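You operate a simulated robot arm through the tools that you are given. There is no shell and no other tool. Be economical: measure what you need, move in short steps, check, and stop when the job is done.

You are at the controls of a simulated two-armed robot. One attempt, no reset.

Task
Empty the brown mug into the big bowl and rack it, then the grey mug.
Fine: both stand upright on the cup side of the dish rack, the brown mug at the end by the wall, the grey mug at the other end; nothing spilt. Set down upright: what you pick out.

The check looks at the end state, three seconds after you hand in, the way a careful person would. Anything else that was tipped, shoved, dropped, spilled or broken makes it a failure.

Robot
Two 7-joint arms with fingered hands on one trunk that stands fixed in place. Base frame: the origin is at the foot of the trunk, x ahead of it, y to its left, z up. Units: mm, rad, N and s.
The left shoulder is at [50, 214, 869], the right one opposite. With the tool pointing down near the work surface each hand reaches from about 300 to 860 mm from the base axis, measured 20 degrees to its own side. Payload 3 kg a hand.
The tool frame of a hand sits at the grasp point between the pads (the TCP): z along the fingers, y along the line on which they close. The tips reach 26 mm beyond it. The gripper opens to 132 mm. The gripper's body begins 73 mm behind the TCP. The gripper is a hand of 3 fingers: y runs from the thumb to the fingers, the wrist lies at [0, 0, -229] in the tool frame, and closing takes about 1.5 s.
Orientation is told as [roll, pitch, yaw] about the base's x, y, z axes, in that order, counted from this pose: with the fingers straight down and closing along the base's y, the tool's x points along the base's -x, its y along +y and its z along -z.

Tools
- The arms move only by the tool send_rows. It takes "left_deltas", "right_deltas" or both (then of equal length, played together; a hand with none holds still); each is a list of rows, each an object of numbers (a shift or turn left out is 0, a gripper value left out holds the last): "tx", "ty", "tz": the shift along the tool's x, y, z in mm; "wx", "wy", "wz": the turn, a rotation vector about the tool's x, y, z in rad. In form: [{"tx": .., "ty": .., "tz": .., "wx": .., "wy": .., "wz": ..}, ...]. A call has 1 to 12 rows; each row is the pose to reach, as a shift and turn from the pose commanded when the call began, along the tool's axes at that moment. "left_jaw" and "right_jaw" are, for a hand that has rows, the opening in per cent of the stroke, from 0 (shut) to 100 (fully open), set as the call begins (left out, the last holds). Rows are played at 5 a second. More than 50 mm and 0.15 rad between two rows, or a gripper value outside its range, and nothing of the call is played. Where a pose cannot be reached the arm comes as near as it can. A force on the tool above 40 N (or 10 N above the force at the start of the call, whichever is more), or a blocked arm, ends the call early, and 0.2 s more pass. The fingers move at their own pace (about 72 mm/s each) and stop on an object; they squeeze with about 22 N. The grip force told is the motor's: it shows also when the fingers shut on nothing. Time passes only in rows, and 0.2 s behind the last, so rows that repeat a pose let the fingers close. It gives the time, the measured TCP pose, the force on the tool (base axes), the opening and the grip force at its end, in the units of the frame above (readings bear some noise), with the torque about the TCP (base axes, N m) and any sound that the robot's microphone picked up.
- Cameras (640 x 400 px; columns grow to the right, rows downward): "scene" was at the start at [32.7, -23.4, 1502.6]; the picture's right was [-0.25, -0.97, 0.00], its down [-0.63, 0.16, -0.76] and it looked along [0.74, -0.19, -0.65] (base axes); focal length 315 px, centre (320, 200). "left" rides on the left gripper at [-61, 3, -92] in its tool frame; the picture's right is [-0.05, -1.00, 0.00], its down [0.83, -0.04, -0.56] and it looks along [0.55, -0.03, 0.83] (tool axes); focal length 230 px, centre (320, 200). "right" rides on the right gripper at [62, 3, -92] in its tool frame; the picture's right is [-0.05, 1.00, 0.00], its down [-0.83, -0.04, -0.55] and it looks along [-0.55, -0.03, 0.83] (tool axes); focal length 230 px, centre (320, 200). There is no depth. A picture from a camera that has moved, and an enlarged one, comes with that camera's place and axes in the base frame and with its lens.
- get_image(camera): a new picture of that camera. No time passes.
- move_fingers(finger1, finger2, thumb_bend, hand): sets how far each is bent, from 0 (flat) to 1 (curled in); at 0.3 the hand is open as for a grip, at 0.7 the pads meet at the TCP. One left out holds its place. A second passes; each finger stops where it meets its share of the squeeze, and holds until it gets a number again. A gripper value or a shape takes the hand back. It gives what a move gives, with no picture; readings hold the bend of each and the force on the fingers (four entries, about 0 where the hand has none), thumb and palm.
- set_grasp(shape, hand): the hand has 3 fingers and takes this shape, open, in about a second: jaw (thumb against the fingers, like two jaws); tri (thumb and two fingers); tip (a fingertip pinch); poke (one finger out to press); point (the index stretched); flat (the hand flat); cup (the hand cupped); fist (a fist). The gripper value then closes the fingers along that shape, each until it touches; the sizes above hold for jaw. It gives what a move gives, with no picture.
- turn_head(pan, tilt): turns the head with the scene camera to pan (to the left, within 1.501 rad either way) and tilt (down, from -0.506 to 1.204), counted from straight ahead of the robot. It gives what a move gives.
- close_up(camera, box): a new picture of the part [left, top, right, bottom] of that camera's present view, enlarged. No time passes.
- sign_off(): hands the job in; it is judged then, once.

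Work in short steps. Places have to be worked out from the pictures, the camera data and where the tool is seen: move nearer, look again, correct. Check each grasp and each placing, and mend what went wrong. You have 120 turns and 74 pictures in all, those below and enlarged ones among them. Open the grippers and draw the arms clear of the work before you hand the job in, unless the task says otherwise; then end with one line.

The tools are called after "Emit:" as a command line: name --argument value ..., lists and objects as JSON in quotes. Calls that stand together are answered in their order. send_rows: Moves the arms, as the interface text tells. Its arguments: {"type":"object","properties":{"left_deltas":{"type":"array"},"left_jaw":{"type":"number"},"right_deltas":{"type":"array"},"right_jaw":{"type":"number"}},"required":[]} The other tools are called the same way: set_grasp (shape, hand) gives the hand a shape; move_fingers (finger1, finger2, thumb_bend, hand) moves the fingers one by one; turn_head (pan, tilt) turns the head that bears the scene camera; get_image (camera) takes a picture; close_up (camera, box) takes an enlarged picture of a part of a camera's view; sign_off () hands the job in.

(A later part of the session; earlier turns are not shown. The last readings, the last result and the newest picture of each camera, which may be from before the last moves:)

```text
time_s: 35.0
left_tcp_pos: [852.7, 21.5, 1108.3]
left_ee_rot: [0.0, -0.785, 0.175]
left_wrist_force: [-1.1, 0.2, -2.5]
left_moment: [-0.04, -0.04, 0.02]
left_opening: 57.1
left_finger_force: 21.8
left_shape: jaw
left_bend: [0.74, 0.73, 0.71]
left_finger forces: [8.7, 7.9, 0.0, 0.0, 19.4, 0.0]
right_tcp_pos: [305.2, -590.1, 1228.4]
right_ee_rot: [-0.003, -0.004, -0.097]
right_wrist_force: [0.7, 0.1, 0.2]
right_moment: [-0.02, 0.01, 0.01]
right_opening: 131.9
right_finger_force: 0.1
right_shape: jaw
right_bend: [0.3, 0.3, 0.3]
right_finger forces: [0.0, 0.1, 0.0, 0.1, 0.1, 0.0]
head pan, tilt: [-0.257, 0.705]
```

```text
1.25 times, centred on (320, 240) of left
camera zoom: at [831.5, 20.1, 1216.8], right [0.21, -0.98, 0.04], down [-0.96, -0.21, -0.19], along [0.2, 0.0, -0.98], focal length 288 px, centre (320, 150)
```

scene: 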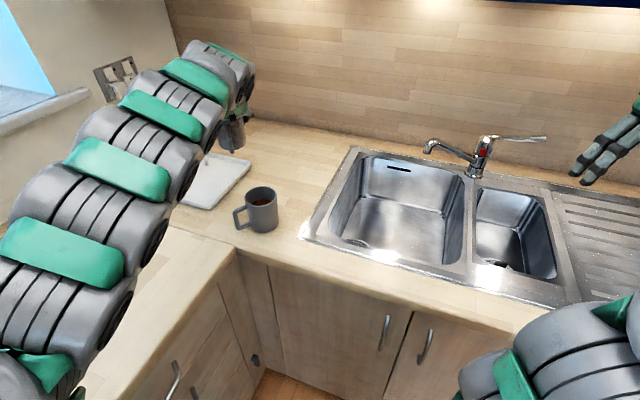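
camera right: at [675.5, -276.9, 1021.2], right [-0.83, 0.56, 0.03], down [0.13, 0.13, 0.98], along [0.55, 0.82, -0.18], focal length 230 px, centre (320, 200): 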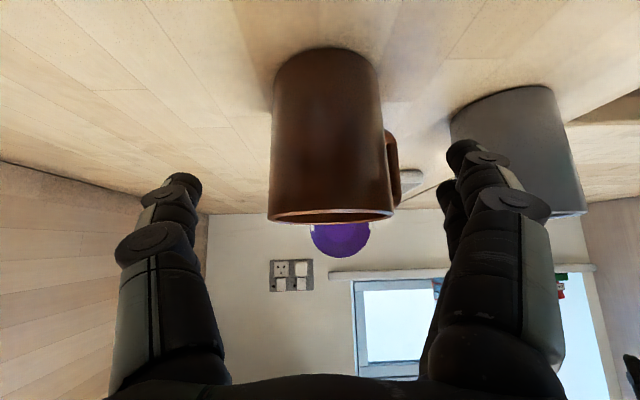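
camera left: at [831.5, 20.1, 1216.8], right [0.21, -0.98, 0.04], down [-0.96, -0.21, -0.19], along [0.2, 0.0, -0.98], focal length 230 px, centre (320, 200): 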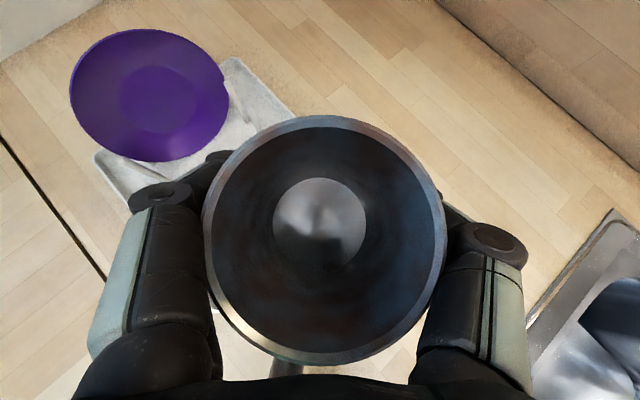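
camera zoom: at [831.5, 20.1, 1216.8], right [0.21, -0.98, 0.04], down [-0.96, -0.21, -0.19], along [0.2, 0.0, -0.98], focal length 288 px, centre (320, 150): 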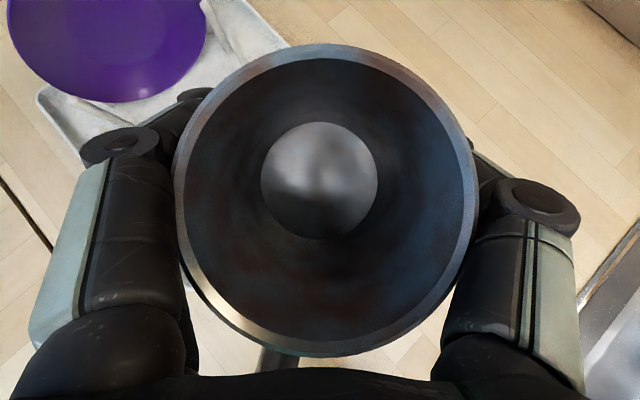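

The mug leans roughly 5° back toward the palm. I'll level it with a 0.09 rad nose-down correction while moving above the slot, with TCP at (930,60,1050).

Emit:
send_rows --left_deltas '[{"tx": -6, "ty": 6, "tz": 23, "wy": 0.022}, {"tx": -12, "ty": 12, "tz": 47, "wy": 0.045}, {"tx": -17, "ty": 18, "tz": 70, "wy": 0.068}, {"tx": -23, "ty": 24.5, "tz": 93.7, "wy": 0.09}]'

Emit:
get_image --camera "left"

Emit:
close_up --camera "scene" --box '[140, 70, 300, 220]'

```text
time_s: 36.0
left_tcp_pos: [929.2, 59.1, 1060.5]
left_ee_rot: [0.0, -0.695, 0.172]
left_wrist_force: [0.1, -0.4, -2.6]
left_moment: [0.03, -0.08, 0.02]
left_opening: 57.1
left_finger_force: 21.8
left_shape: jaw
left_bend: [0.74, 0.73, 0.71]
left_finger forces: [8.5, 7.7, 0.1, 0.0, 19.3, 0.0]
right_tcp_pos: [305.1, -588.9, 1228.6]
right_ee_rot: [-0.003, -0.006, -0.095]
right_wrist_force: [-0.6, -1.0, 0.7]
right_moment: [0.02, 0.03, -0.02]
right_opening: 132.1
right_finger_force: 0.0
right_shape: jaw
right_bend: [0.3, 0.3, 0.3]
right_finger forces: [0.1, 0.0, 0.1, 0.1, 0.0, 0.0]
head pan, tilt: [-0.257, 0.705]
```

```text
42 pictures are left
camera left: at [918.7, 59.5, 1170.1], right [0.21, -0.98, 0.03], down [-0.97, -0.21, -0.1], along [0.11, -0.01, -0.99], focal length 230 px, centre (320, 200)
```

left: 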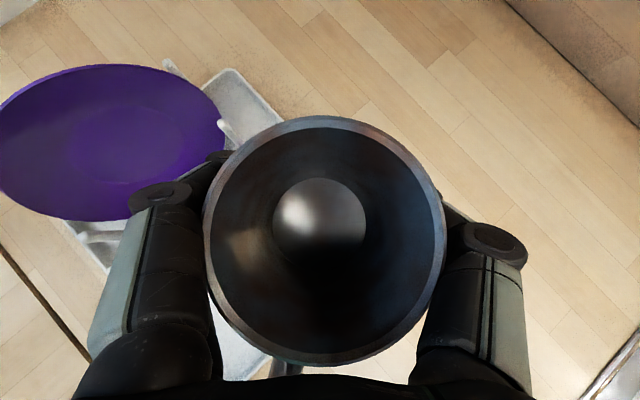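

```text
2.67 times, centred on (220, 145) of scene
camera zoom: at [32.7, -23.4, 1502.6], right [-0.25, -0.97, 0.0], down [-0.63, 0.16, -0.76], along [0.74, -0.19, -0.65], focal length 839 px, centre (587, 347)
```

zoom: 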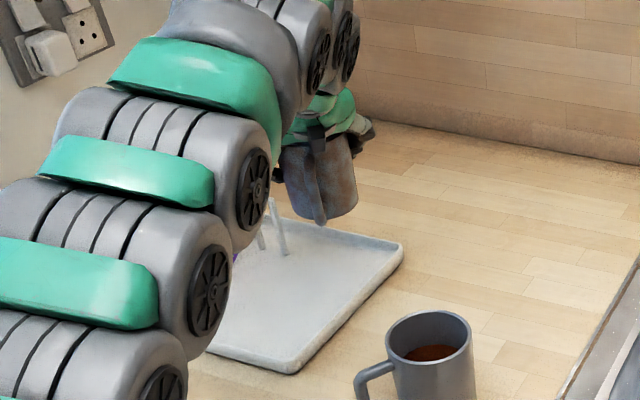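

The plate leans away beyond the pegs, with more than 50 mm to spare, and the mug is now level at about (919,54). I'll lower 78 mm straight down.

Emit:
send_rows --left_deltas '[{"tx": 12.8, "tz": 15.4}, {"tx": 25.6, "tz": 30.7}, {"tx": 38.4, "tz": 46.1}, {"tx": 44.8, "tz": 53.8}, {"tx": 50, "tz": 60}]'

Emit:
close_up --camera "scene" --box '[140, 90, 300, 220]'

```text
time_s: 37.2
left_tcp_pos: [928.7, 56.8, 982.4]
left_ee_rot: [0.001, -0.692, 0.17]
left_wrist_force: [0.4, -0.6, -2.5]
left_moment: [0.0, -0.03, 0.02]
left_opening: 56.6
left_finger_force: 22.3
left_shape: jaw
left_bend: [0.74, 0.73, 0.71]
left_finger forces: [8.5, 7.5, 0.0, 0.1, 19.3, 0.0]
right_tcp_pos: [305.4, -589.8, 1228.8]
right_ee_rot: [-0.004, -0.005, -0.096]
right_wrist_force: [0.0, 0.6, -0.4]
right_moment: [0.0, -0.03, 0.01]
right_opening: 132.0
right_finger_force: 0.0
right_shape: jaw
right_bend: [0.3, 0.3, 0.3]
right_finger forces: [0.0, 0.1, 0.0, 0.0, 0.1, 0.0]
head pan, tilt: [-0.257, 0.705]
```

```text
3.08 times, centred on (220, 155) of scene
camera zoom: at [32.7, -23.4, 1502.6], right [-0.25, -0.97, 0.0], down [-0.63, 0.16, -0.76], along [0.74, -0.19, -0.65], focal length 968 px, centre (628, 338)
```

zoom: 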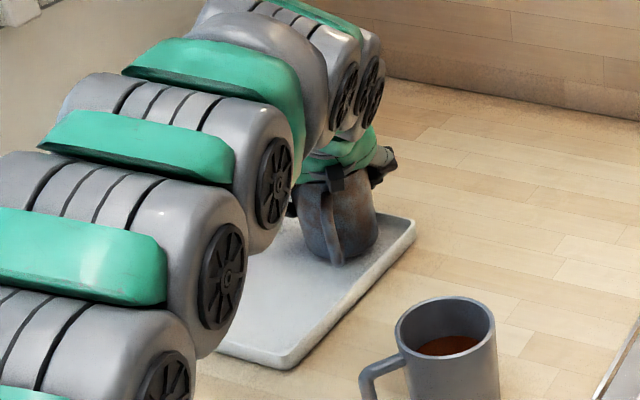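

The mug sits over the far end of the cup side, nearly at the tray. I'll lower in small steps to feel contact.

Emit:
send_rows --left_deltas '[{"tx": 1.3, "tz": 1.5}, {"tx": 2.6, "tz": 3.1}, {"tx": 3.8, "tz": 4.6}]'

```text
time_s: 38.0
left_tcp_pos: [929.4, 57.9, 977.3]
left_ee_rot: [-0.001, -0.695, 0.171]
left_wrist_force: [-0.7, 0.4, -3.7]
left_moment: [0.0, -0.11, -0.01]
left_opening: 56.7
left_finger_force: 22.0
left_shape: jaw
left_bend: [0.74, 0.73, 0.71]
left_finger forces: [8.5, 7.6, 0.1, 0.0, 19.3, 0.0]
right_tcp_pos: [305.0, -589.9, 1228.4]
right_ee_rot: [-0.004, -0.005, -0.096]
right_wrist_force: [0.7, -0.5, -0.5]
right_moment: [0.03, 0.0, -0.02]
right_opening: 131.9
right_finger_force: 0.0
right_shape: jaw
right_bend: [0.3, 0.3, 0.3]
right_finger forces: [0.1, 0.0, 0.0, 0.0, 0.0, 0.1]
head pan, tilt: [-0.257, 0.705]
```

No contact yet, so I'll keep going down slowly.

Emit:
send_rows --left_deltas '[{"tx": 1.3, "tz": 1.5}, {"tx": 2.6, "tz": 3.1}, {"tx": 3.2, "tz": 3.8}]'

```text
time_s: 38.8
left_tcp_pos: [930.6, 57.0, 973.0]
left_ee_rot: [-0.002, -0.697, 0.173]
left_wrist_force: [3.4, 0.5, 6.6]
left_moment: [0.2, 0.08, -0.04]
left_opening: 56.6
left_finger_force: 22.0
left_shape: jaw
left_bend: [0.74, 0.73, 0.71]
left_finger forces: [9.8, 8.3, 0.0, 0.1, 19.4, 0.1]
right_tcp_pos: [304.0, -589.7, 1229.1]
right_ee_rot: [-0.004, -0.005, -0.096]
right_wrist_force: [-0.2, -0.9, 0.2]
right_moment: [-0.01, -0.01, -0.01]
right_opening: 132.0
right_finger_force: 0.2
right_shape: jaw
right_bend: [0.3, 0.3, 0.3]
right_finger forces: [0.0, 0.0, 0.0, 0.1, 0.0, 0.1]
head pan, tilt: [-0.257, 0.705]
```

The base is in contact, with about 9 N taken up. I'll open the fingers partway to release, since the pegs are nearby.

Emit:
send_rows --left_deltas '[{"tz": 0}, {"tz": 0}, {"tz": 0}, {"tz": 0}, {"tz": 0}]' --left_jaw 74

Emit:
get_image --camera "left"

Emit:
close_up --camera "scene" --box '[180, 100, 280, 200]'

```text
time_s: 40.0
left_tcp_pos: [929.5, 56.5, 970.7]
left_ee_rot: [-0.001, -0.692, 0.169]
left_wrist_force: [-0.8, -0.2, -0.4]
left_moment: [0.01, 0.0, 0.01]
left_opening: 97.3
left_finger_force: 0.2
left_shape: jaw
left_bend: [0.65, 0.65, 0.61]
left_finger forces: [0.1, 0.0, 0.1, 0.1, 0.0, 0.0]
right_tcp_pos: [305.2, -589.5, 1228.1]
right_ee_rot: [-0.004, -0.004, -0.095]
right_wrist_force: [0.0, -1.0, -0.5]
right_moment: [-0.01, 0.03, -0.02]
right_opening: 131.6
right_finger_force: 0.0
right_shape: jaw
right_bend: [0.3, 0.3, 0.3]
right_finger forces: [0.0, 0.1, 0.1, 0.0, 0.0, 0.0]
head pan, tilt: [-0.257, 0.705]
```

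```text
39 pictures are left
camera left: at [918.8, 58.5, 1080.8], right [0.21, -0.98, 0.03], down [-0.97, -0.21, -0.11], along [0.11, -0.01, -0.99], focal length 230 px, centre (320, 200)
```

left: 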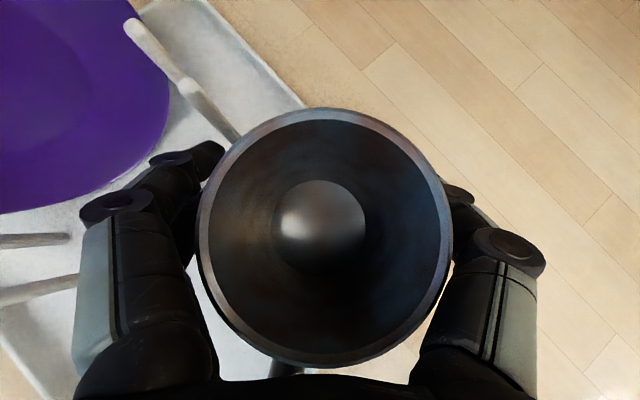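

```text
4.00 times, centred on (230, 150) of scene
camera zoom: at [32.7, -23.4, 1502.6], right [-0.25, -0.97, 0.0], down [-0.63, 0.16, -0.76], along [0.74, -0.19, -0.65], focal length 1258 px, centre (680, 400)
```

zoom: 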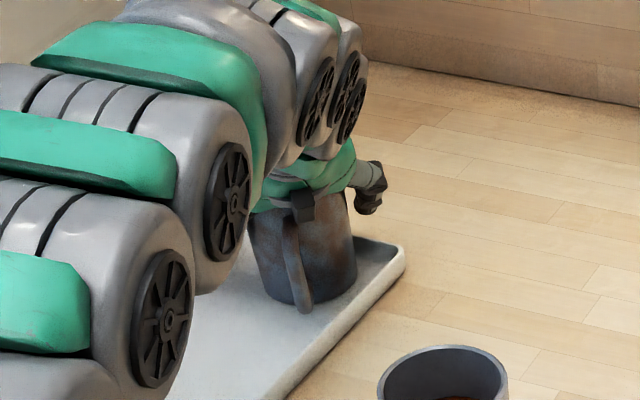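

Released, and the mug stands in the tray. I'll withdraw straight back along the tool axis.

Emit:
send_rows --left_deltas '[{"tz": -10}, {"tz": -25}, {"tz": -45}, {"tz": -75}, {"tz": -110}, {"tz": -150}]'

Emit:
get_image --camera "left"

```text
time_s: 41.4
left_tcp_pos: [834.5, 42.3, 1084.8]
left_ee_rot: [0.001, -0.693, 0.173]
left_wrist_force: [-0.1, 0.0, 0.0]
left_moment: [-0.04, -0.02, -0.01]
left_opening: 97.5
left_finger_force: 0.0
left_shape: jaw
left_bend: [0.65, 0.65, 0.61]
left_finger forces: [0.0, 0.0, 0.0, 0.1, 0.0, 0.0]
right_tcp_pos: [304.3, -589.5, 1228.7]
right_ee_rot: [-0.004, -0.005, -0.096]
right_wrist_force: [0.0, 0.3, -1.1]
right_moment: [-0.03, 0.03, -0.03]
right_opening: 131.9
right_finger_force: 0.0
right_shape: jaw
right_bend: [0.3, 0.3, 0.3]
right_finger forces: [0.0, 0.0, 0.1, 0.0, 0.0, 0.0]
head pan, tilt: [-0.257, 0.705]
```

```text
37 pictures are left
camera left: at [823.9, 43.8, 1195.0], right [0.21, -0.98, 0.03], down [-0.97, -0.21, -0.1], along [0.11, -0.01, -0.99], focal length 230 px, centre (320, 200)
```

left: 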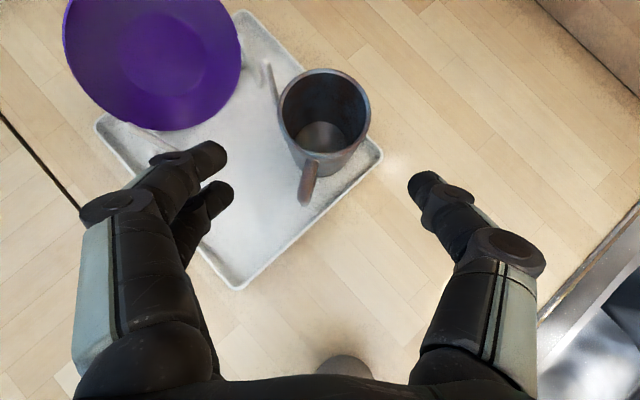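

The brown mug stands upright in the tray with its handle pointing inward. Now I'll swing the left hand back to a pre-grasp for the grey mug near (652,-32), at the same approach angle.

Emit:
send_rows --left_deltas '[{"tx": 6, "ty": 6, "tz": -34, "wx": 0.085, "wy": -0.009, "wz": 0.093}, {"tx": 27, "ty": 11, "tz": -49, "wx": 0.17, "wy": -0.018, "wz": 0.186}, {"tx": 49, "ty": 17, "tz": -64, "wx": 0.254, "wy": -0.027, "wz": 0.279}, {"tx": 70, "ty": 23, "tz": -79, "wx": 0.339, "wy": -0.036, "wz": 0.372}, {"tx": 92, "ty": 28, "tz": -94, "wx": 0.424, "wy": -0.046, "wz": 0.466}, {"tx": 113, "ty": 34, "tz": -109, "wx": 0.509, "wy": -0.055, "wz": 0.559}, {"tx": 137, "ty": 40, "tz": -122, "wx": 0.593, "wy": -0.064, "wz": 0.652}, {"tx": 165, "ty": 46, "tz": -130, "wx": 0.678, "wy": -0.073, "wz": 0.745}, {"tx": 193.9, "ty": 51.3, "tz": -135, "wx": 0.763, "wy": -0.082, "wz": 0.838}]' --left_jaw 100

Emit:
get_image --camera "left"

Emit:
get_image --camera "scene"

```text
time_s: 43.4
left_tcp_pos: [594.8, 51.8, 1067.3]
left_ee_rot: [0.003, -0.786, -0.968]
left_wrist_force: [0.5, 0.5, 0.0]
left_moment: [0.0, -0.01, -0.02]
left_opening: 131.8
left_finger_force: 0.0
left_shape: jaw
left_bend: [0.3, 0.3, 0.3]
left_finger forces: [0.0, 0.0, 0.1, 0.1, 0.0, 0.0]
right_tcp_pos: [305.0, -588.9, 1228.9]
right_ee_rot: [-0.004, -0.005, -0.097]
right_wrist_force: [0.0, 0.0, 0.0]
right_moment: [0.02, 0.0, 0.02]
right_opening: 132.1
right_finger_force: 0.2
right_shape: jaw
right_bend: [0.3, 0.3, 0.3]
right_finger forces: [0.0, 0.0, 0.0, 0.1, 0.0, 0.1]
head pan, tilt: [-0.257, 0.705]
```

```text
36 pictures are left
camera left: at [584.9, 70.4, 1174.9], right [-0.8, -0.6, 0.03], down [-0.59, 0.78, -0.2], along [0.09, -0.18, -0.98], focal length 230 px, centre (320, 200)
```

left: 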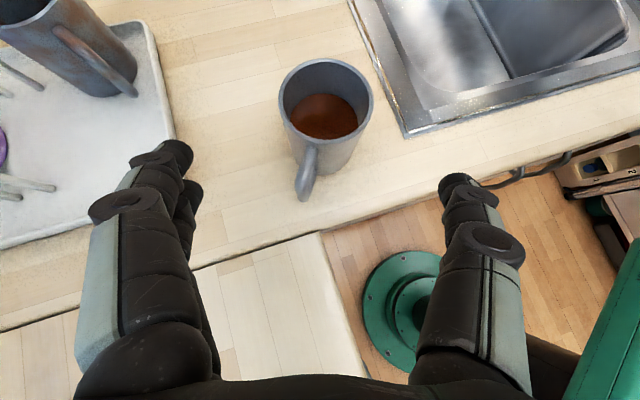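

```text
35 pictures are left
```

scene: 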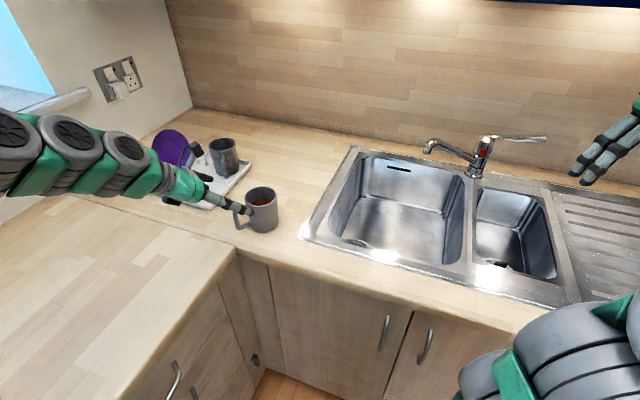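

The grey mug's centre is (648,-32) with its handle at azimuth ~113°, the same geometry as before. I'll advance 105 mm and recheck.

Emit:
send_rows --left_deltas '[{"tx": 1, "ty": -1, "tz": 26}, {"tx": 2, "ty": -2, "tz": 52}, {"tx": 3, "ty": -3, "tz": 78}, {"tx": 3.3, "ty": -3.7, "tz": 105}]'

Emit:
get_image --camera "left"

```text
time_s: 44.4
left_tcp_pos: [632.9, -9.9, 989.5]
left_ee_rot: [0.003, -0.787, -0.965]
left_wrist_force: [0.4, 0.1, 0.3]
left_moment: [0.0, -0.01, -0.01]
left_opening: 131.9
left_finger_force: 0.1
left_shape: jaw
left_bend: [0.3, 0.3, 0.3]
left_finger forces: [0.0, 0.1, 0.0, 0.0, 0.1, 0.0]
right_tcp_pos: [304.8, -590.0, 1229.3]
right_ee_rot: [-0.004, -0.006, -0.097]
right_wrist_force: [-0.4, 0.8, 0.1]
right_moment: [-0.05, 0.01, 0.02]
right_opening: 131.7
right_finger_force: 0.1
right_shape: jaw
right_bend: [0.3, 0.3, 0.3]
right_finger forces: [0.0, 0.0, 0.0, 0.1, 0.0, 0.1]
head pan, tilt: [-0.257, 0.705]
```

```text
34 pictures are left
camera left: at [623.3, 8.9, 1098.1], right [-0.8, -0.6, 0.03], down [-0.6, 0.78, -0.2], along [0.09, -0.18, -0.98], focal length 230 px, centre (320, 200)
```

left: 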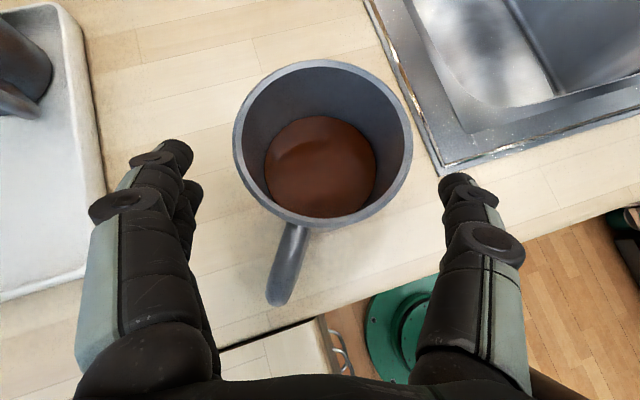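

It is centred. I'll go the last 33 mm, then close.

Emit:
send_rows --left_deltas '[{"tz": 11}, {"tz": 22}, {"tz": 33}]'

Emit:
send_rows --left_deltas '[{"tz": 0}, {"tz": 0}, {"tz": 0}, {"tz": 0}, {"tz": 0}, {"tz": 0}, {"tz": 0}, {"tz": 0}]' --left_jaw 0

Emit:
send_rows --left_deltas '[{"tx": -7, "tz": -7}, {"tx": -14, "tz": -14}, {"tx": -28, "tz": -28}, {"tx": -42, "tz": -42}]'

Emit:
get_image --camera "left"

Emit:
close_up --camera "scene" --box '[150, 100, 310, 240]'

```text
time_s: 45.2
left_tcp_pos: [647.5, -30.0, 964.8]
left_ee_rot: [0.002, -0.788, -0.961]
left_wrist_force: [0.1, -0.9, -0.8]
left_moment: [-0.02, 0.0, 0.01]
left_opening: 131.7
left_finger_force: 0.0
left_shape: jaw
left_bend: [0.3, 0.3, 0.3]
left_finger forces: [0.1, 0.1, 0.0, 0.1, 0.1, 0.0]
right_tcp_pos: [305.0, -589.8, 1229.3]
right_ee_rot: [-0.004, -0.004, -0.097]
right_wrist_force: [0.7, 0.4, -0.2]
right_moment: [0.0, 0.0, 0.0]
right_opening: 131.7
right_finger_force: 0.0
right_shape: jaw
right_bend: [0.3, 0.3, 0.3]
right_finger forces: [0.0, 0.1, 0.1, 0.1, 0.0, 0.0]
head pan, tilt: [-0.257, 0.705]
```

```text
time_s: 47.0
left_tcp_pos: [647.2, -29.6, 966.2]
left_ee_rot: [0.003, -0.785, -0.963]
left_wrist_force: [0.3, -1.5, 0.4]
left_moment: [0.0, 0.0, 0.0]
left_opening: 65.1
left_finger_force: 22.0
left_shape: jaw
left_bend: [0.73, 0.73, 0.71]
left_finger forces: [9.5, 10.3, 0.0, 0.0, 21.1, 0.1]
right_tcp_pos: [305.2, -590.0, 1228.6]
right_ee_rot: [-0.003, -0.005, -0.096]
right_wrist_force: [-0.2, 0.4, 0.6]
right_moment: [-0.02, 0.03, 0.01]
right_opening: 131.8
right_finger_force: 0.1
right_shape: jaw
right_bend: [0.3, 0.3, 0.3]
right_finger forces: [0.0, 0.0, 0.0, 0.1, 0.0, 0.0]
head pan, tilt: [-0.257, 0.705]
```

```text
time_s: 48.0
left_tcp_pos: [645.1, -30.8, 1025.0]
left_ee_rot: [0.002, -0.784, -0.962]
left_wrist_force: [-0.5, -0.1, -4.2]
left_moment: [-0.03, -0.01, 0.02]
left_opening: 64.9
left_finger_force: 21.9
left_shape: jaw
left_bend: [0.73, 0.72, 0.71]
left_finger forces: [8.7, 10.8, 0.0, 0.0, 20.6, 0.1]
right_tcp_pos: [305.2, -589.2, 1228.6]
right_ee_rot: [-0.005, -0.005, -0.097]
right_wrist_force: [1.0, -0.1, 0.1]
right_moment: [0.0, 0.04, 0.0]
right_opening: 131.7
right_finger_force: 0.1
right_shape: jaw
right_bend: [0.3, 0.3, 0.3]
right_finger forces: [0.1, 0.1, 0.0, 0.1, 0.1, 0.0]
head pan, tilt: [-0.257, 0.705]
```

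```text
33 pictures are left
camera left: at [635.7, -11.2, 1133.3], right [-0.8, -0.6, 0.04], down [-0.6, 0.78, -0.19], along [0.09, -0.18, -0.98], focal length 230 px, centre (320, 200)
```

left: 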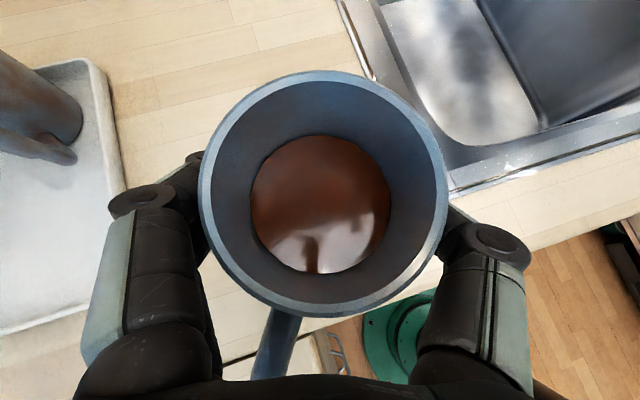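

```text
2.86 times, centred on (230, 170) of scene
camera zoom: at [32.7, -23.4, 1502.6], right [-0.25, -0.97, 0.0], down [-0.63, 0.16, -0.76], along [0.74, -0.19, -0.65], focal length 899 px, centre (577, 286)
```

zoom: 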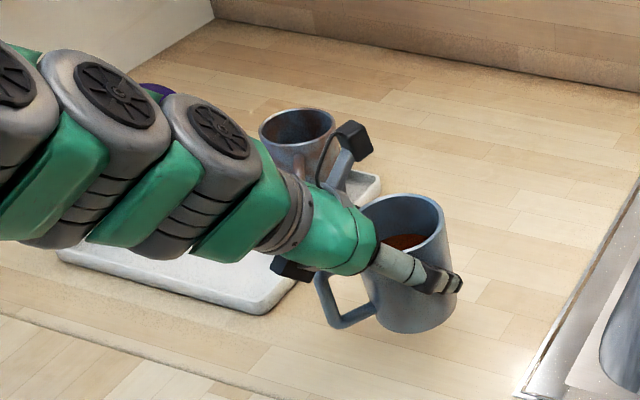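

The grip is good and the mug level. I'll carry it to the same pouring place over the big bowl.

Emit:
send_rows --left_deltas '[{"tx": -10, "ty": -9, "tz": 7.6}, {"tx": -31, "ty": -28, "tz": 23.7}, {"tx": -58, "ty": -52, "tz": 44}, {"tx": -85, "ty": -77, "tz": 65}, {"tx": -112, "ty": -101, "tz": 86}, {"tx": -139, "ty": -126, "tz": 106}, {"tx": -166, "ty": -150, "tz": 127}, {"tx": -193, "ty": -174, "tz": 147.5}, {"tx": -216, "ty": -195, "tz": 165}, {"tx": -232, "ty": -210, "tz": 177.5}, {"tx": -240, "ty": -217, "tz": 183.5}, {"tx": -240, "ty": -217, "tz": 183.5}]'

Emit:
send_rows --left_deltas '[{"wz": 0.12}, {"wz": 0.24}, {"wz": 0.36}, {"wz": 0.48}, {"wz": 0.6}, {"wz": 0.7}, {"wz": 0.8}, {"wz": 0.9}, {"wz": 1.0}, {"wz": 1.1}, {"wz": 1.2}, {"wz": 1.3}]'

Emit:
get_image --camera "left"

```text
time_s: 50.6
left_tcp_pos: [639.2, -399.6, 1065.1]
left_ee_rot: [0.003, -0.786, -0.963]
left_wrist_force: [0.5, -0.1, -4.6]
left_moment: [-0.03, 0.01, -0.01]
left_opening: 64.2
left_finger_force: 22.0
left_shape: jaw
left_bend: [0.73, 0.72, 0.71]
left_finger forces: [8.1, 10.8, 0.0, 0.1, 20.1, 0.0]
right_tcp_pos: [305.2, -588.8, 1229.1]
right_ee_rot: [-0.003, -0.008, -0.096]
right_wrist_force: [-0.5, -0.3, -0.3]
right_moment: [0.01, -0.03, 0.02]
right_opening: 131.8
right_finger_force: 0.1
right_shape: jaw
right_bend: [0.3, 0.3, 0.3]
right_finger forces: [0.1, 0.0, 0.1, 0.0, 0.0, 0.0]
head pan, tilt: [-0.257, 0.705]
```

```text
time_s: 53.2
left_tcp_pos: [639.7, -399.7, 1065.2]
left_ee_rot: [0.767, -0.187, -2.34]
left_wrist_force: [-0.1, -0.8, -5.0]
left_moment: [-0.04, 0.06, 0.02]
left_opening: 64.0
left_finger_force: 22.4
left_shape: jaw
left_bend: [0.74, 0.72, 0.71]
left_finger forces: [8.4, 10.3, 0.1, 0.0, 22.6, 0.0]
right_tcp_pos: [305.7, -589.2, 1227.8]
right_ee_rot: [-0.003, -0.006, -0.096]
right_wrist_force: [0.0, -0.7, -0.7]
right_moment: [0.0, 0.02, -0.01]
right_opening: 131.8
right_finger_force: 0.1
right_shape: jaw
right_bend: [0.3, 0.3, 0.3]
right_finger forces: [0.1, 0.1, 0.0, 0.0, 0.1, 0.0]
head pan, tilt: [-0.257, 0.705]
```

```text
31 pictures are left
camera left: at [562.4, -390.6, 1143.0], right [-0.64, 0.37, -0.67], down [0.32, 0.93, 0.21], along [0.7, -0.08, -0.71], focal length 230 px, centre (320, 200)
```

left: 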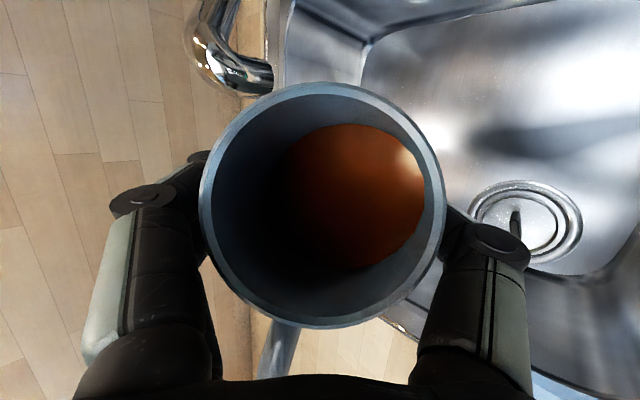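

The liquid is still inside and near the lip, over the bowl. I'll continue the roll slowly and then look.

Emit:
send_rows --left_deltas '[{"wz": 0.1}, {"wz": 0.2}, {"wz": 0.3}, {"wz": 0.4}, {"wz": 0.5}, {"wz": 0.6}, {"wz": 0.7}, {"wz": 0.8}, {"wz": 0.9}, {"wz": 1.0}, {"wz": 1.1}, {"wz": 1.2}]'

Emit:
get_image --camera "left"

Emit:
get_image --camera "scene"

```text
time_s: 55.8
left_tcp_pos: [639.2, -398.5, 1064.1]
left_ee_rot: [0.537, 0.605, 2.992]
left_wrist_force: [-0.5, 0.1, -3.0]
left_moment: [0.01, 0.05, 0.03]
left_opening: 64.3
left_finger_force: 21.9
left_shape: jaw
left_bend: [0.74, 0.72, 0.71]
left_finger forces: [9.6, 10.8, 0.1, 0.0, 21.8, 0.1]
right_tcp_pos: [305.2, -589.5, 1228.5]
right_ee_rot: [-0.003, -0.006, -0.097]
right_wrist_force: [0.6, -0.6, 0.5]
right_moment: [0.0, -0.01, 0.01]
right_opening: 131.7
right_finger_force: 0.0
right_shape: jaw
right_bend: [0.3, 0.3, 0.3]
right_finger forces: [0.0, 0.0, 0.1, 0.1, 0.0, 0.0]
head pan, tilt: [-0.257, 0.705]
```

```text
30 pictures are left
camera left: at [551.5, -340.7, 1095.6], right [0.37, 0.81, -0.45], down [0.47, 0.25, 0.85], along [0.8, -0.53, -0.28], focal length 230 px, centre (320, 200)
```

left: 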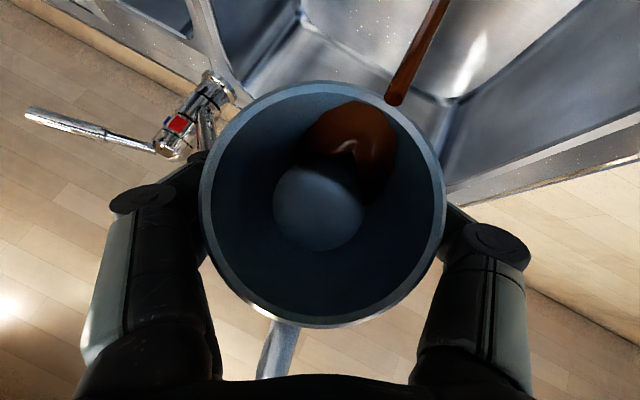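

```text
29 pictures are left
```

scene: 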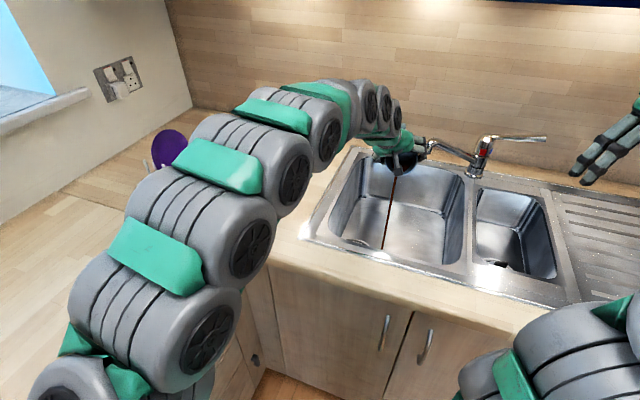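

It pours cleanly into the big bowl. I'll repeat the pitch-up and hold to drain.

Emit:
send_rows --left_deltas '[{"wz": 0}, {"wz": 0}, {"wx": -0.06, "wy": 0.08}, {"wx": -0.12, "wy": 0.16}, {"wx": -0.18, "wy": 0.24}, {"wx": -0.24, "wy": 0.32}, {"wx": -0.3, "wy": 0.4}, {"wx": -0.3, "wy": 0.4}, {"wx": -0.3, "wy": 0.4}, {"wx": -0.3, "wy": 0.4}, {"wx": -0.3, "wy": 0.4}, {"wx": -0.3, "wy": 0.4}]'

Emit:
send_rows --left_deltas '[{"wz": 0}, {"wz": 0}, {"wz": 0}, {"wz": 0}, {"wz": 0}, {"wz": 0}, {"wz": 0}, {"wz": 0}]'

Emit:
get_image --camera "left"

```text
time_s: 58.4
left_tcp_pos: [638.5, -398.4, 1064.9]
left_ee_rot: [1.116, 0.877, -2.893]
left_wrist_force: [-1.0, 0.3, -3.6]
left_moment: [0.05, 0.09, -0.03]
left_opening: 63.7
left_finger_force: 22.2
left_shape: jaw
left_bend: [0.74, 0.73, 0.71]
left_finger forces: [9.7, 10.9, 0.0, 0.0, 21.6, 0.0]
right_tcp_pos: [305.6, -590.1, 1228.9]
right_ee_rot: [-0.004, -0.006, -0.096]
right_wrist_force: [-0.9, 0.9, -0.2]
right_moment: [0.03, -0.01, 0.03]
right_opening: 131.9
right_finger_force: 0.1
right_shape: jaw
right_bend: [0.3, 0.3, 0.3]
right_finger forces: [0.0, 0.0, 0.1, 0.0, 0.1, 0.0]
head pan, tilt: [-0.257, 0.705]
```

```text
time_s: 60.2
left_tcp_pos: [639.1, -398.3, 1064.9]
left_ee_rot: [1.115, 0.877, -2.893]
left_wrist_force: [0.1, 0.1, -2.4]
left_moment: [-0.01, 0.04, -0.01]
left_opening: 63.8
left_finger_force: 21.9
left_shape: jaw
left_bend: [0.74, 0.73, 0.71]
left_finger forces: [9.7, 10.9, 0.0, 0.1, 21.5, 0.1]
right_tcp_pos: [304.7, -589.7, 1228.0]
right_ee_rot: [-0.006, -0.005, -0.097]
right_wrist_force: [0.6, 0.1, 0.0]
right_moment: [0.0, 0.01, 0.03]
right_opening: 131.7
right_finger_force: 0.0
right_shape: jaw
right_bend: [0.3, 0.3, 0.3]
right_finger forces: [0.1, 0.0, 0.0, 0.0, 0.0, 0.0]
head pan, tilt: [-0.257, 0.705]
```

```text
28 pictures are left
camera left: at [549.4, -338.1, 1045.0], right [0.53, 0.59, -0.61], down [0.23, 0.59, 0.77], along [0.82, -0.55, 0.18], focal length 230 px, centre (320, 200)
```

left: 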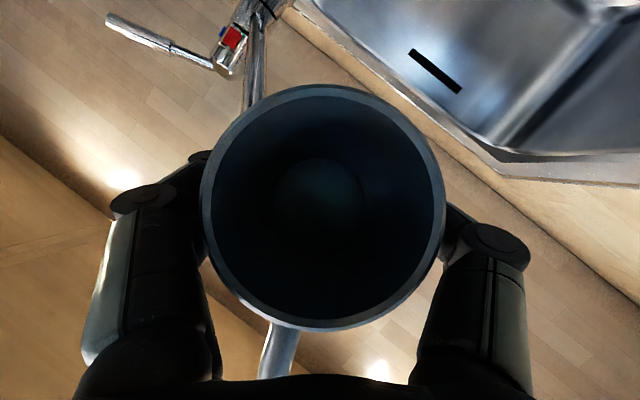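

It is empty at about 2.4 N. I'll turn it upright again by reversing the sequence.

Emit:
send_rows --left_deltas '[{"wx": 0.06, "wy": -0.08}, {"wx": 0.12, "wy": -0.16}, {"wx": 0.18, "wy": -0.24}, {"wx": 0.24, "wy": -0.32}, {"wx": 0.3, "wy": -0.4}]'

Emit:
send_rows --left_deltas '[{"wz": -0.12}, {"wz": -0.24}, {"wz": -0.36}, {"wz": -0.48}, {"wz": -0.6}, {"wz": -0.72}, {"wz": -0.84}, {"wz": -0.96}, {"wz": -1.08}, {"wz": -1.2}, {"wz": -1.25}]'

Emit:
send_rows --left_deltas '[{"wz": -0.12}, {"wz": -0.24}, {"wz": -0.36}, {"wz": -0.48}, {"wz": -0.6}, {"wz": -0.72}, {"wz": -0.84}, {"wz": -0.96}, {"wz": -1.08}, {"wz": -1.2}, {"wz": -1.25}]'

Emit:
get_image --camera "left"

```text
time_s: 61.4
left_tcp_pos: [637.3, -398.3, 1065.2]
left_ee_rot: [0.536, 0.602, 2.992]
left_wrist_force: [0.3, 0.1, -1.7]
left_moment: [0.03, 0.08, -0.03]
left_opening: 63.9
left_finger_force: 21.7
left_shape: jaw
left_bend: [0.74, 0.72, 0.71]
left_finger forces: [9.1, 10.8, 0.1, 0.1, 20.9, 0.0]
right_tcp_pos: [304.7, -589.3, 1228.4]
right_ee_rot: [-0.002, -0.004, -0.095]
right_wrist_force: [-0.1, -0.4, 0.4]
right_moment: [-0.02, 0.02, 0.0]
right_opening: 131.9
right_finger_force: 0.1
right_shape: jaw
right_bend: [0.3, 0.3, 0.3]
right_finger forces: [0.0, 0.0, 0.1, 0.0, 0.1, 0.1]
head pan, tilt: [-0.257, 0.705]
```

```text
time_s: 63.8
left_tcp_pos: [639.4, -399.3, 1066.2]
left_ee_rot: [0.759, -0.224, -2.3]
left_wrist_force: [-0.9, -0.2, -2.7]
left_moment: [-0.04, 0.06, 0.05]
left_opening: 63.6
left_finger_force: 22.7
left_shape: jaw
left_bend: [0.74, 0.73, 0.71]
left_finger forces: [8.6, 10.6, 0.0, 0.1, 21.0, 0.0]
right_tcp_pos: [305.9, -589.9, 1228.9]
right_ee_rot: [-0.004, -0.004, -0.095]
right_wrist_force: [0.3, -0.1, -0.2]
right_moment: [-0.04, 0.0, -0.02]
right_opening: 132.0
right_finger_force: 0.1
right_shape: jaw
right_bend: [0.3, 0.3, 0.3]
right_finger forces: [0.0, 0.0, 0.0, 0.0, 0.0, 0.1]
head pan, tilt: [-0.257, 0.705]
```

```text
time_s: 66.2
left_tcp_pos: [639.4, -398.6, 1065.3]
left_ee_rot: [0.001, -0.786, -0.96]
left_wrist_force: [0.3, 0.1, -2.4]
left_moment: [-0.03, -0.01, -0.01]
left_opening: 63.3
left_finger_force: 22.6
left_shape: jaw
left_bend: [0.74, 0.72, 0.71]
left_finger forces: [8.5, 11.4, 0.0, 0.1, 19.7, 0.0]
right_tcp_pos: [306.2, -590.4, 1229.1]
right_ee_rot: [-0.003, -0.005, -0.096]
right_wrist_force: [-1.1, 0.5, 0.2]
right_moment: [0.02, 0.01, -0.01]
right_opening: 132.1
right_finger_force: 0.1
right_shape: jaw
right_bend: [0.3, 0.3, 0.3]
right_finger forces: [0.0, 0.0, 0.1, 0.0, 0.1, 0.0]
head pan, tilt: [-0.257, 0.705]
```

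```text
27 pictures are left
camera left: at [630.4, -379.5, 1173.7], right [-0.8, -0.6, 0.04], down [-0.6, 0.78, -0.2], along [0.09, -0.18, -0.98], focal length 230 px, centre (320, 200)
```

left: 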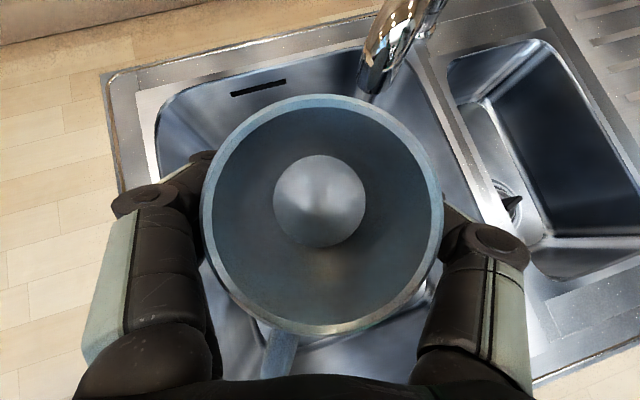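

It is empty and upright. I'll carry it to above the near end of the rack with the same turn as before.

Emit:
send_rows --left_deltas '[{"tx": 16.2, "ty": 35.3, "tz": -22.1, "wx": -0.067, "wz": -0.067}, {"tx": 32.3, "ty": 70.6, "tz": -44.2, "wx": -0.134, "wz": -0.134}, {"tx": 48.5, "ty": 106, "tz": -66.3, "wx": -0.201, "wz": -0.201}, {"tx": 64.7, "ty": 141.3, "tz": -88.3, "wx": -0.268, "wz": -0.268}, {"tx": 80.8, "ty": 176.6, "tz": -110.4, "wx": -0.335, "wz": -0.335}, {"tx": 97, "ty": 211.9, "tz": -132.5, "wx": -0.401, "wz": -0.401}, {"tx": 113.2, "ty": 247.2, "tz": -154.6, "wx": -0.468, "wz": -0.468}, {"tx": 129.3, "ty": 282.5, "tz": -176.7, "wx": -0.535, "wz": -0.535}, {"tx": 145.5, "ty": 317.9, "tz": -198.8, "wx": -0.602, "wz": -0.602}, {"tx": 161.7, "ty": 353.2, "tz": -220.8, "wx": -0.669, "wz": -0.669}, {"tx": 177.8, "ty": 388.5, "tz": -242.9, "wx": -0.736, "wz": -0.736}, {"tx": 194, "ty": 423.8, "tz": -265, "wx": -0.803, "wz": -0.803}]'

Emit:
get_image --camera "left"

Emit:
close_up --camera "scene" --box '[140, 80, 300, 220]'

```text
time_s: 68.8
left_tcp_pos: [799.1, 110.3, 1114.1]
left_ee_rot: [0.0, -0.787, 0.177]
left_wrist_force: [-0.4, 0.0, -2.9]
left_moment: [0.01, -0.05, 0.01]
left_opening: 63.2
left_finger_force: 21.9
left_shape: jaw
left_bend: [0.74, 0.72, 0.71]
left_finger forces: [8.3, 11.7, 0.0, 0.0, 20.0, 0.0]
right_tcp_pos: [305.1, -590.0, 1229.4]
right_ee_rot: [-0.001, -0.004, -0.096]
right_wrist_force: [-0.3, -0.3, -0.5]
right_moment: [0.01, 0.03, -0.02]
right_opening: 132.0
right_finger_force: 0.1
right_shape: jaw
right_bend: [0.3, 0.3, 0.3]
right_finger forces: [0.0, 0.0, 0.1, 0.0, 0.0, 0.1]
head pan, tilt: [-0.257, 0.705]
```

```text
26 pictures are left
camera left: at [778.5, 108.6, 1223.0], right [0.21, -0.98, 0.04], down [-0.96, -0.21, -0.2], along [0.2, 0.01, -0.98], focal length 230 px, centre (320, 200)
```

left: 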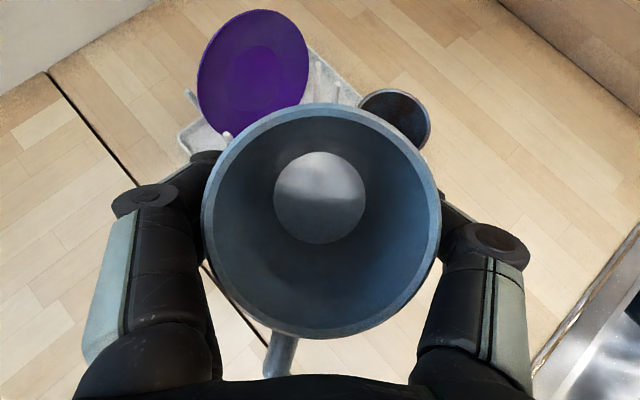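

```text
2.86 times, centred on (220, 150) of scene
camera zoom: at [32.7, -23.4, 1502.6], right [-0.25, -0.97, 0.0], down [-0.63, 0.16, -0.76], along [0.74, -0.19, -0.65], focal length 899 px, centre (606, 343)
```

zoom: 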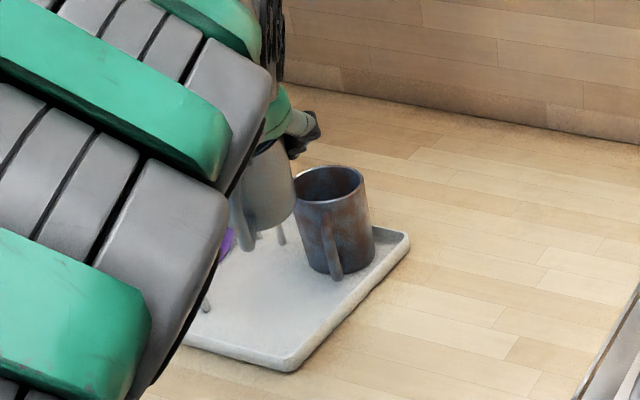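

The brown mug stands squarely in its end. The grey mug leans about 12° back in the grip by comparison, so I'll level it with a 0.2 rad correction above its slot at (815,128) and recheck.

Emit:
send_rows --left_deltas '[{"tx": 6, "ty": 5, "tz": 14.8, "wy": 0.067}, {"tx": 12, "ty": 10, "tz": 29.7, "wy": 0.133}, {"tx": 17.9, "ty": 14.9, "tz": 44.5, "wy": 0.2}, {"tx": 17.9, "ty": 14.9, "tz": 44.5, "wy": 0.2}]'

Emit:
get_image --camera "left"

Emit:
close_up --camera "scene" --box '[160, 100, 280, 220]'

```text
time_s: 69.8
left_tcp_pos: [815.5, 127.5, 1070.7]
left_ee_rot: [0.003, -0.586, 0.175]
left_wrist_force: [0.8, -0.1, -3.3]
left_moment: [0.02, -0.03, 0.0]
left_opening: 63.4
left_finger_force: 22.1
left_shape: jaw
left_bend: [0.74, 0.72, 0.71]
left_finger forces: [8.3, 11.7, 0.0, 0.0, 19.7, 0.0]
right_tcp_pos: [306.0, -589.1, 1229.1]
right_ee_rot: [-0.003, -0.004, -0.098]
right_wrist_force: [-0.3, 0.4, 0.0]
right_moment: [0.04, 0.01, -0.03]
right_opening: 131.9
right_finger_force: 0.1
right_shape: jaw
right_bend: [0.3, 0.3, 0.3]
right_finger forces: [0.0, 0.0, 0.0, 0.0, 0.0, 0.0]
head pan, tilt: [-0.257, 0.705]
```

```text
24 pictures are left
camera left: at [816.9, 129.9, 1181.3], right [0.22, -0.98, 0.03], down [-0.98, -0.22, 0.0], along [0.0, -0.03, -1.0], focal length 230 px, centre (320, 200)
```

left: 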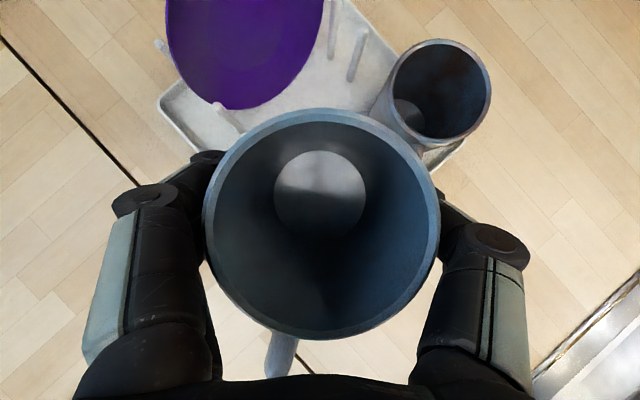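

```text
3.33 times, centred on (220, 160) of scene
camera zoom: at [32.7, -23.4, 1502.6], right [-0.25, -0.97, 0.0], down [-0.63, 0.16, -0.76], along [0.74, -0.19, -0.65], focal length 1049 px, centre (653, 333)
```

zoom: 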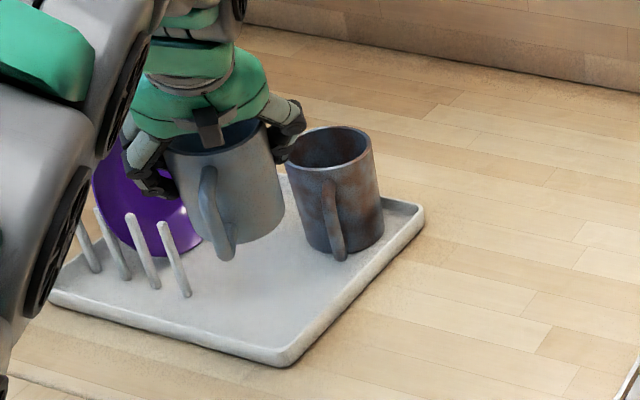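

The grey mug is nearly level and lined up with its end of the tray, with the pegs about 30 mm from the fingertips. I'll lower 88 mm with a last 0.04 rad trim.

Emit:
send_rows --left_deltas '[{"tx": 11, "tz": 16.7, "wy": 0.02}, {"tx": 22, "tz": 33.3, "wy": 0.04}, {"tx": 33, "tz": 50, "wy": 0.04}, {"tx": 42, "tz": 63.3, "wy": 0.04}, {"tx": 48.7, "tz": 73.3, "wy": 0.04}]'

Emit:
close_up --camera "scene" --box '[140, 110, 280, 220]'

```text
time_s: 71.0
left_tcp_pos: [816.6, 128.2, 983.1]
left_ee_rot: [0.0, -0.546, 0.174]
left_wrist_force: [-0.6, -0.1, -2.7]
left_moment: [0.01, 0.03, -0.02]
left_opening: 63.3
left_finger_force: 21.8
left_shape: jaw
left_bend: [0.74, 0.72, 0.71]
left_finger forces: [8.8, 12.0, 0.0, 0.0, 19.8, 0.0]
right_tcp_pos: [304.8, -589.7, 1227.7]
right_ee_rot: [-0.003, -0.006, -0.096]
right_wrist_force: [-0.5, -0.4, -0.7]
right_moment: [-0.02, -0.04, -0.01]
right_opening: 132.0
right_finger_force: 0.1
right_shape: jaw
right_bend: [0.3, 0.3, 0.3]
right_finger forces: [0.1, 0.0, 0.1, 0.0, 0.1, 0.0]
head pan, tilt: [-0.257, 0.705]
```

```text
3.64 times, centred on (210, 165) of scene
camera zoom: at [32.7, -23.4, 1502.6], right [-0.25, -0.97, 0.0], down [-0.63, 0.16, -0.76], along [0.74, -0.19, -0.65], focal length 1144 px, centre (720, 327)
```

zoom: 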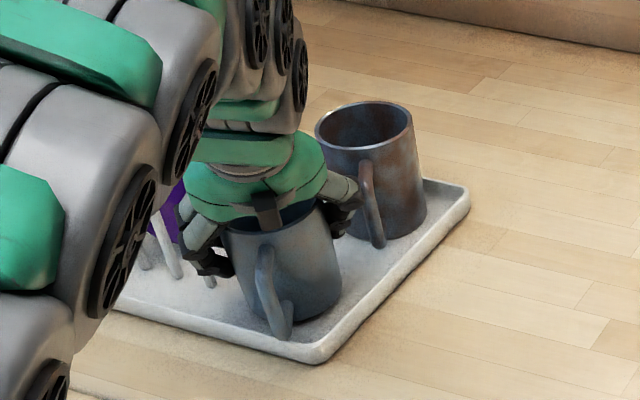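

It is just above the tray floor, inside the near corner. I'll lower in small steps until contact.

Emit:
send_rows --left_deltas '[{"tx": 1, "tz": 1.7}, {"tx": 2.1, "tz": 3.4}, {"tx": 3.1, "tz": 5.1}, {"tx": 3.9, "tz": 6.3}]'

```text
time_s: 72.0
left_tcp_pos: [816.4, 127.9, 976.4]
left_ee_rot: [0.001, -0.548, 0.174]
left_wrist_force: [1.7, -0.7, -0.5]
left_moment: [0.01, 0.16, 0.02]
left_opening: 63.3
left_finger_force: 22.1
left_shape: jaw
left_bend: [0.74, 0.73, 0.71]
left_finger forces: [10.3, 12.1, 0.0, 0.0, 20.6, 0.0]
right_tcp_pos: [304.6, -590.5, 1228.8]
right_ee_rot: [-0.004, -0.006, -0.097]
right_wrist_force: [0.6, -0.2, 1.2]
right_moment: [-0.01, 0.02, -0.03]
right_opening: 131.9
right_finger_force: 0.1
right_shape: jaw
right_bend: [0.3, 0.3, 0.3]
right_finger forces: [0.0, 0.0, 0.1, 0.0, 0.1, 0.1]
head pan, tilt: [-0.257, 0.705]
```

First contact is showing. I'll go 2.5 mm further to seat the base flat.

Emit:
send_rows --left_deltas '[{"tx": 0.7, "tz": 1}, {"tx": 1.3, "tz": 2.1}]'

Emit:
get_image --camera "left"

```text
time_s: 72.6
left_tcp_pos: [816.4, 127.6, 975.3]
left_ee_rot: [0.001, -0.549, 0.174]
left_wrist_force: [1.8, 0.1, 1.1]
left_moment: [-0.01, 0.17, -0.02]
left_opening: 63.0
left_finger_force: 21.8
left_shape: jaw
left_bend: [0.73, 0.73, 0.71]
left_finger forces: [10.7, 12.6, 0.0, 0.1, 20.6, 0.0]
right_tcp_pos: [305.8, -590.1, 1228.2]
right_ee_rot: [-0.004, -0.005, -0.097]
right_wrist_force: [-0.1, -0.1, 0.1]
right_moment: [-0.01, -0.01, -0.01]
right_opening: 131.9
right_finger_force: 0.0
right_shape: jaw
right_bend: [0.3, 0.3, 0.3]
right_finger forces: [0.1, 0.1, 0.1, 0.1, 0.1, 0.0]
head pan, tilt: [-0.257, 0.705]
```

```text
21 pictures are left
camera left: at [821.4, 131.6, 1084.3], right [0.22, -0.98, 0.03], down [-0.98, -0.22, 0.04], along [-0.03, -0.04, -1.0], focal length 230 px, centre (320, 200)
```

left: 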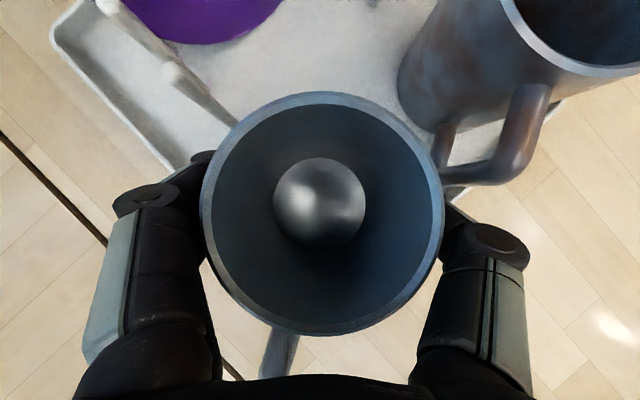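

The torque suggests contact toward the handle side, and the handle crosses the tray lip there. I'll look closely before releasing.

Emit:
close_up --camera "scene" --box '[180, 150, 240, 215]'

```text
6.15 times, centred on (210, 182) of scene
camera zoom: at [32.7, -23.4, 1502.6], right [-0.25, -0.97, 0.0], down [-0.63, 0.16, -0.76], along [0.74, -0.19, -0.65], focal length 1936 px, centre (997, 308)
```

zoom: 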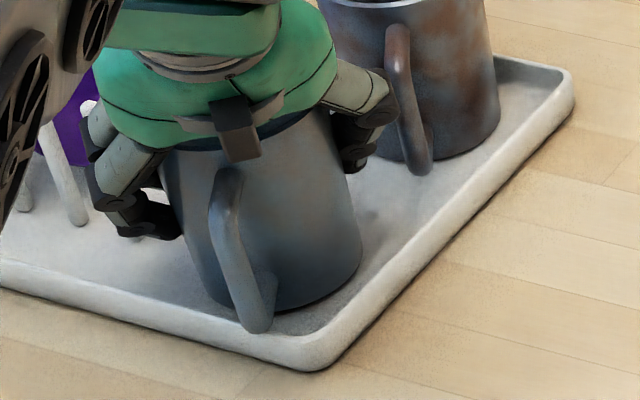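

The handle's foot rests on the near lip. I'll lift 10 mm and shift about 15 mm along the tray toward the middle so the handle clears the lip, still well short of the brown mug, then lower again.

Emit:
send_rows --left_deltas '[{"tx": -5.2, "tz": -8.5}, {"tx": -11, "ty": -3.7, "tz": -5}, {"tx": -16.7, "ty": -7.4, "tz": -1.5}, {"tx": -14, "ty": -7.4, "tz": 2.8}, {"tx": -12, "ty": -7.4, "tz": 6.2}]'

Emit:
close_up --camera "scene" --box '[180, 140, 250, 215]'

```text
time_s: 73.8
left_tcp_pos: [831.0, 123.0, 976.9]
left_ee_rot: [0.001, -0.551, 0.174]
left_wrist_force: [1.9, 0.7, 2.0]
left_moment: [0.01, 0.05, 0.01]
left_opening: 63.0
left_finger_force: 22.0
left_shape: jaw
left_bend: [0.74, 0.73, 0.71]
left_finger forces: [10.1, 11.7, 0.1, 0.0, 20.6, 0.0]
right_tcp_pos: [305.5, -589.4, 1228.3]
right_ee_rot: [-0.003, -0.006, -0.098]
right_wrist_force: [0.3, -0.1, 0.0]
right_moment: [-0.02, -0.01, 0.01]
right_opening: 132.0
right_finger_force: 0.0
right_shape: jaw
right_bend: [0.3, 0.3, 0.3]
right_finger forces: [0.0, 0.0, 0.0, 0.0, 0.0, 0.1]
head pan, tilt: [-0.257, 0.705]
```

```text
5.33 times, centred on (215, 178) of scene
camera zoom: at [32.7, -23.4, 1502.6], right [-0.25, -0.97, 0.0], down [-0.63, 0.16, -0.76], along [0.74, -0.19, -0.65], focal length 1678 px, centre (880, 320)
```

zoom: 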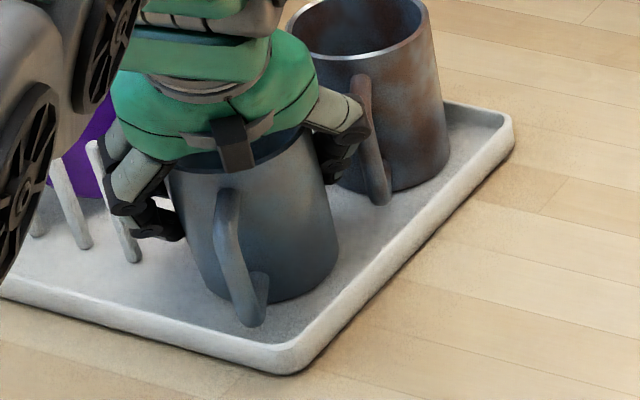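

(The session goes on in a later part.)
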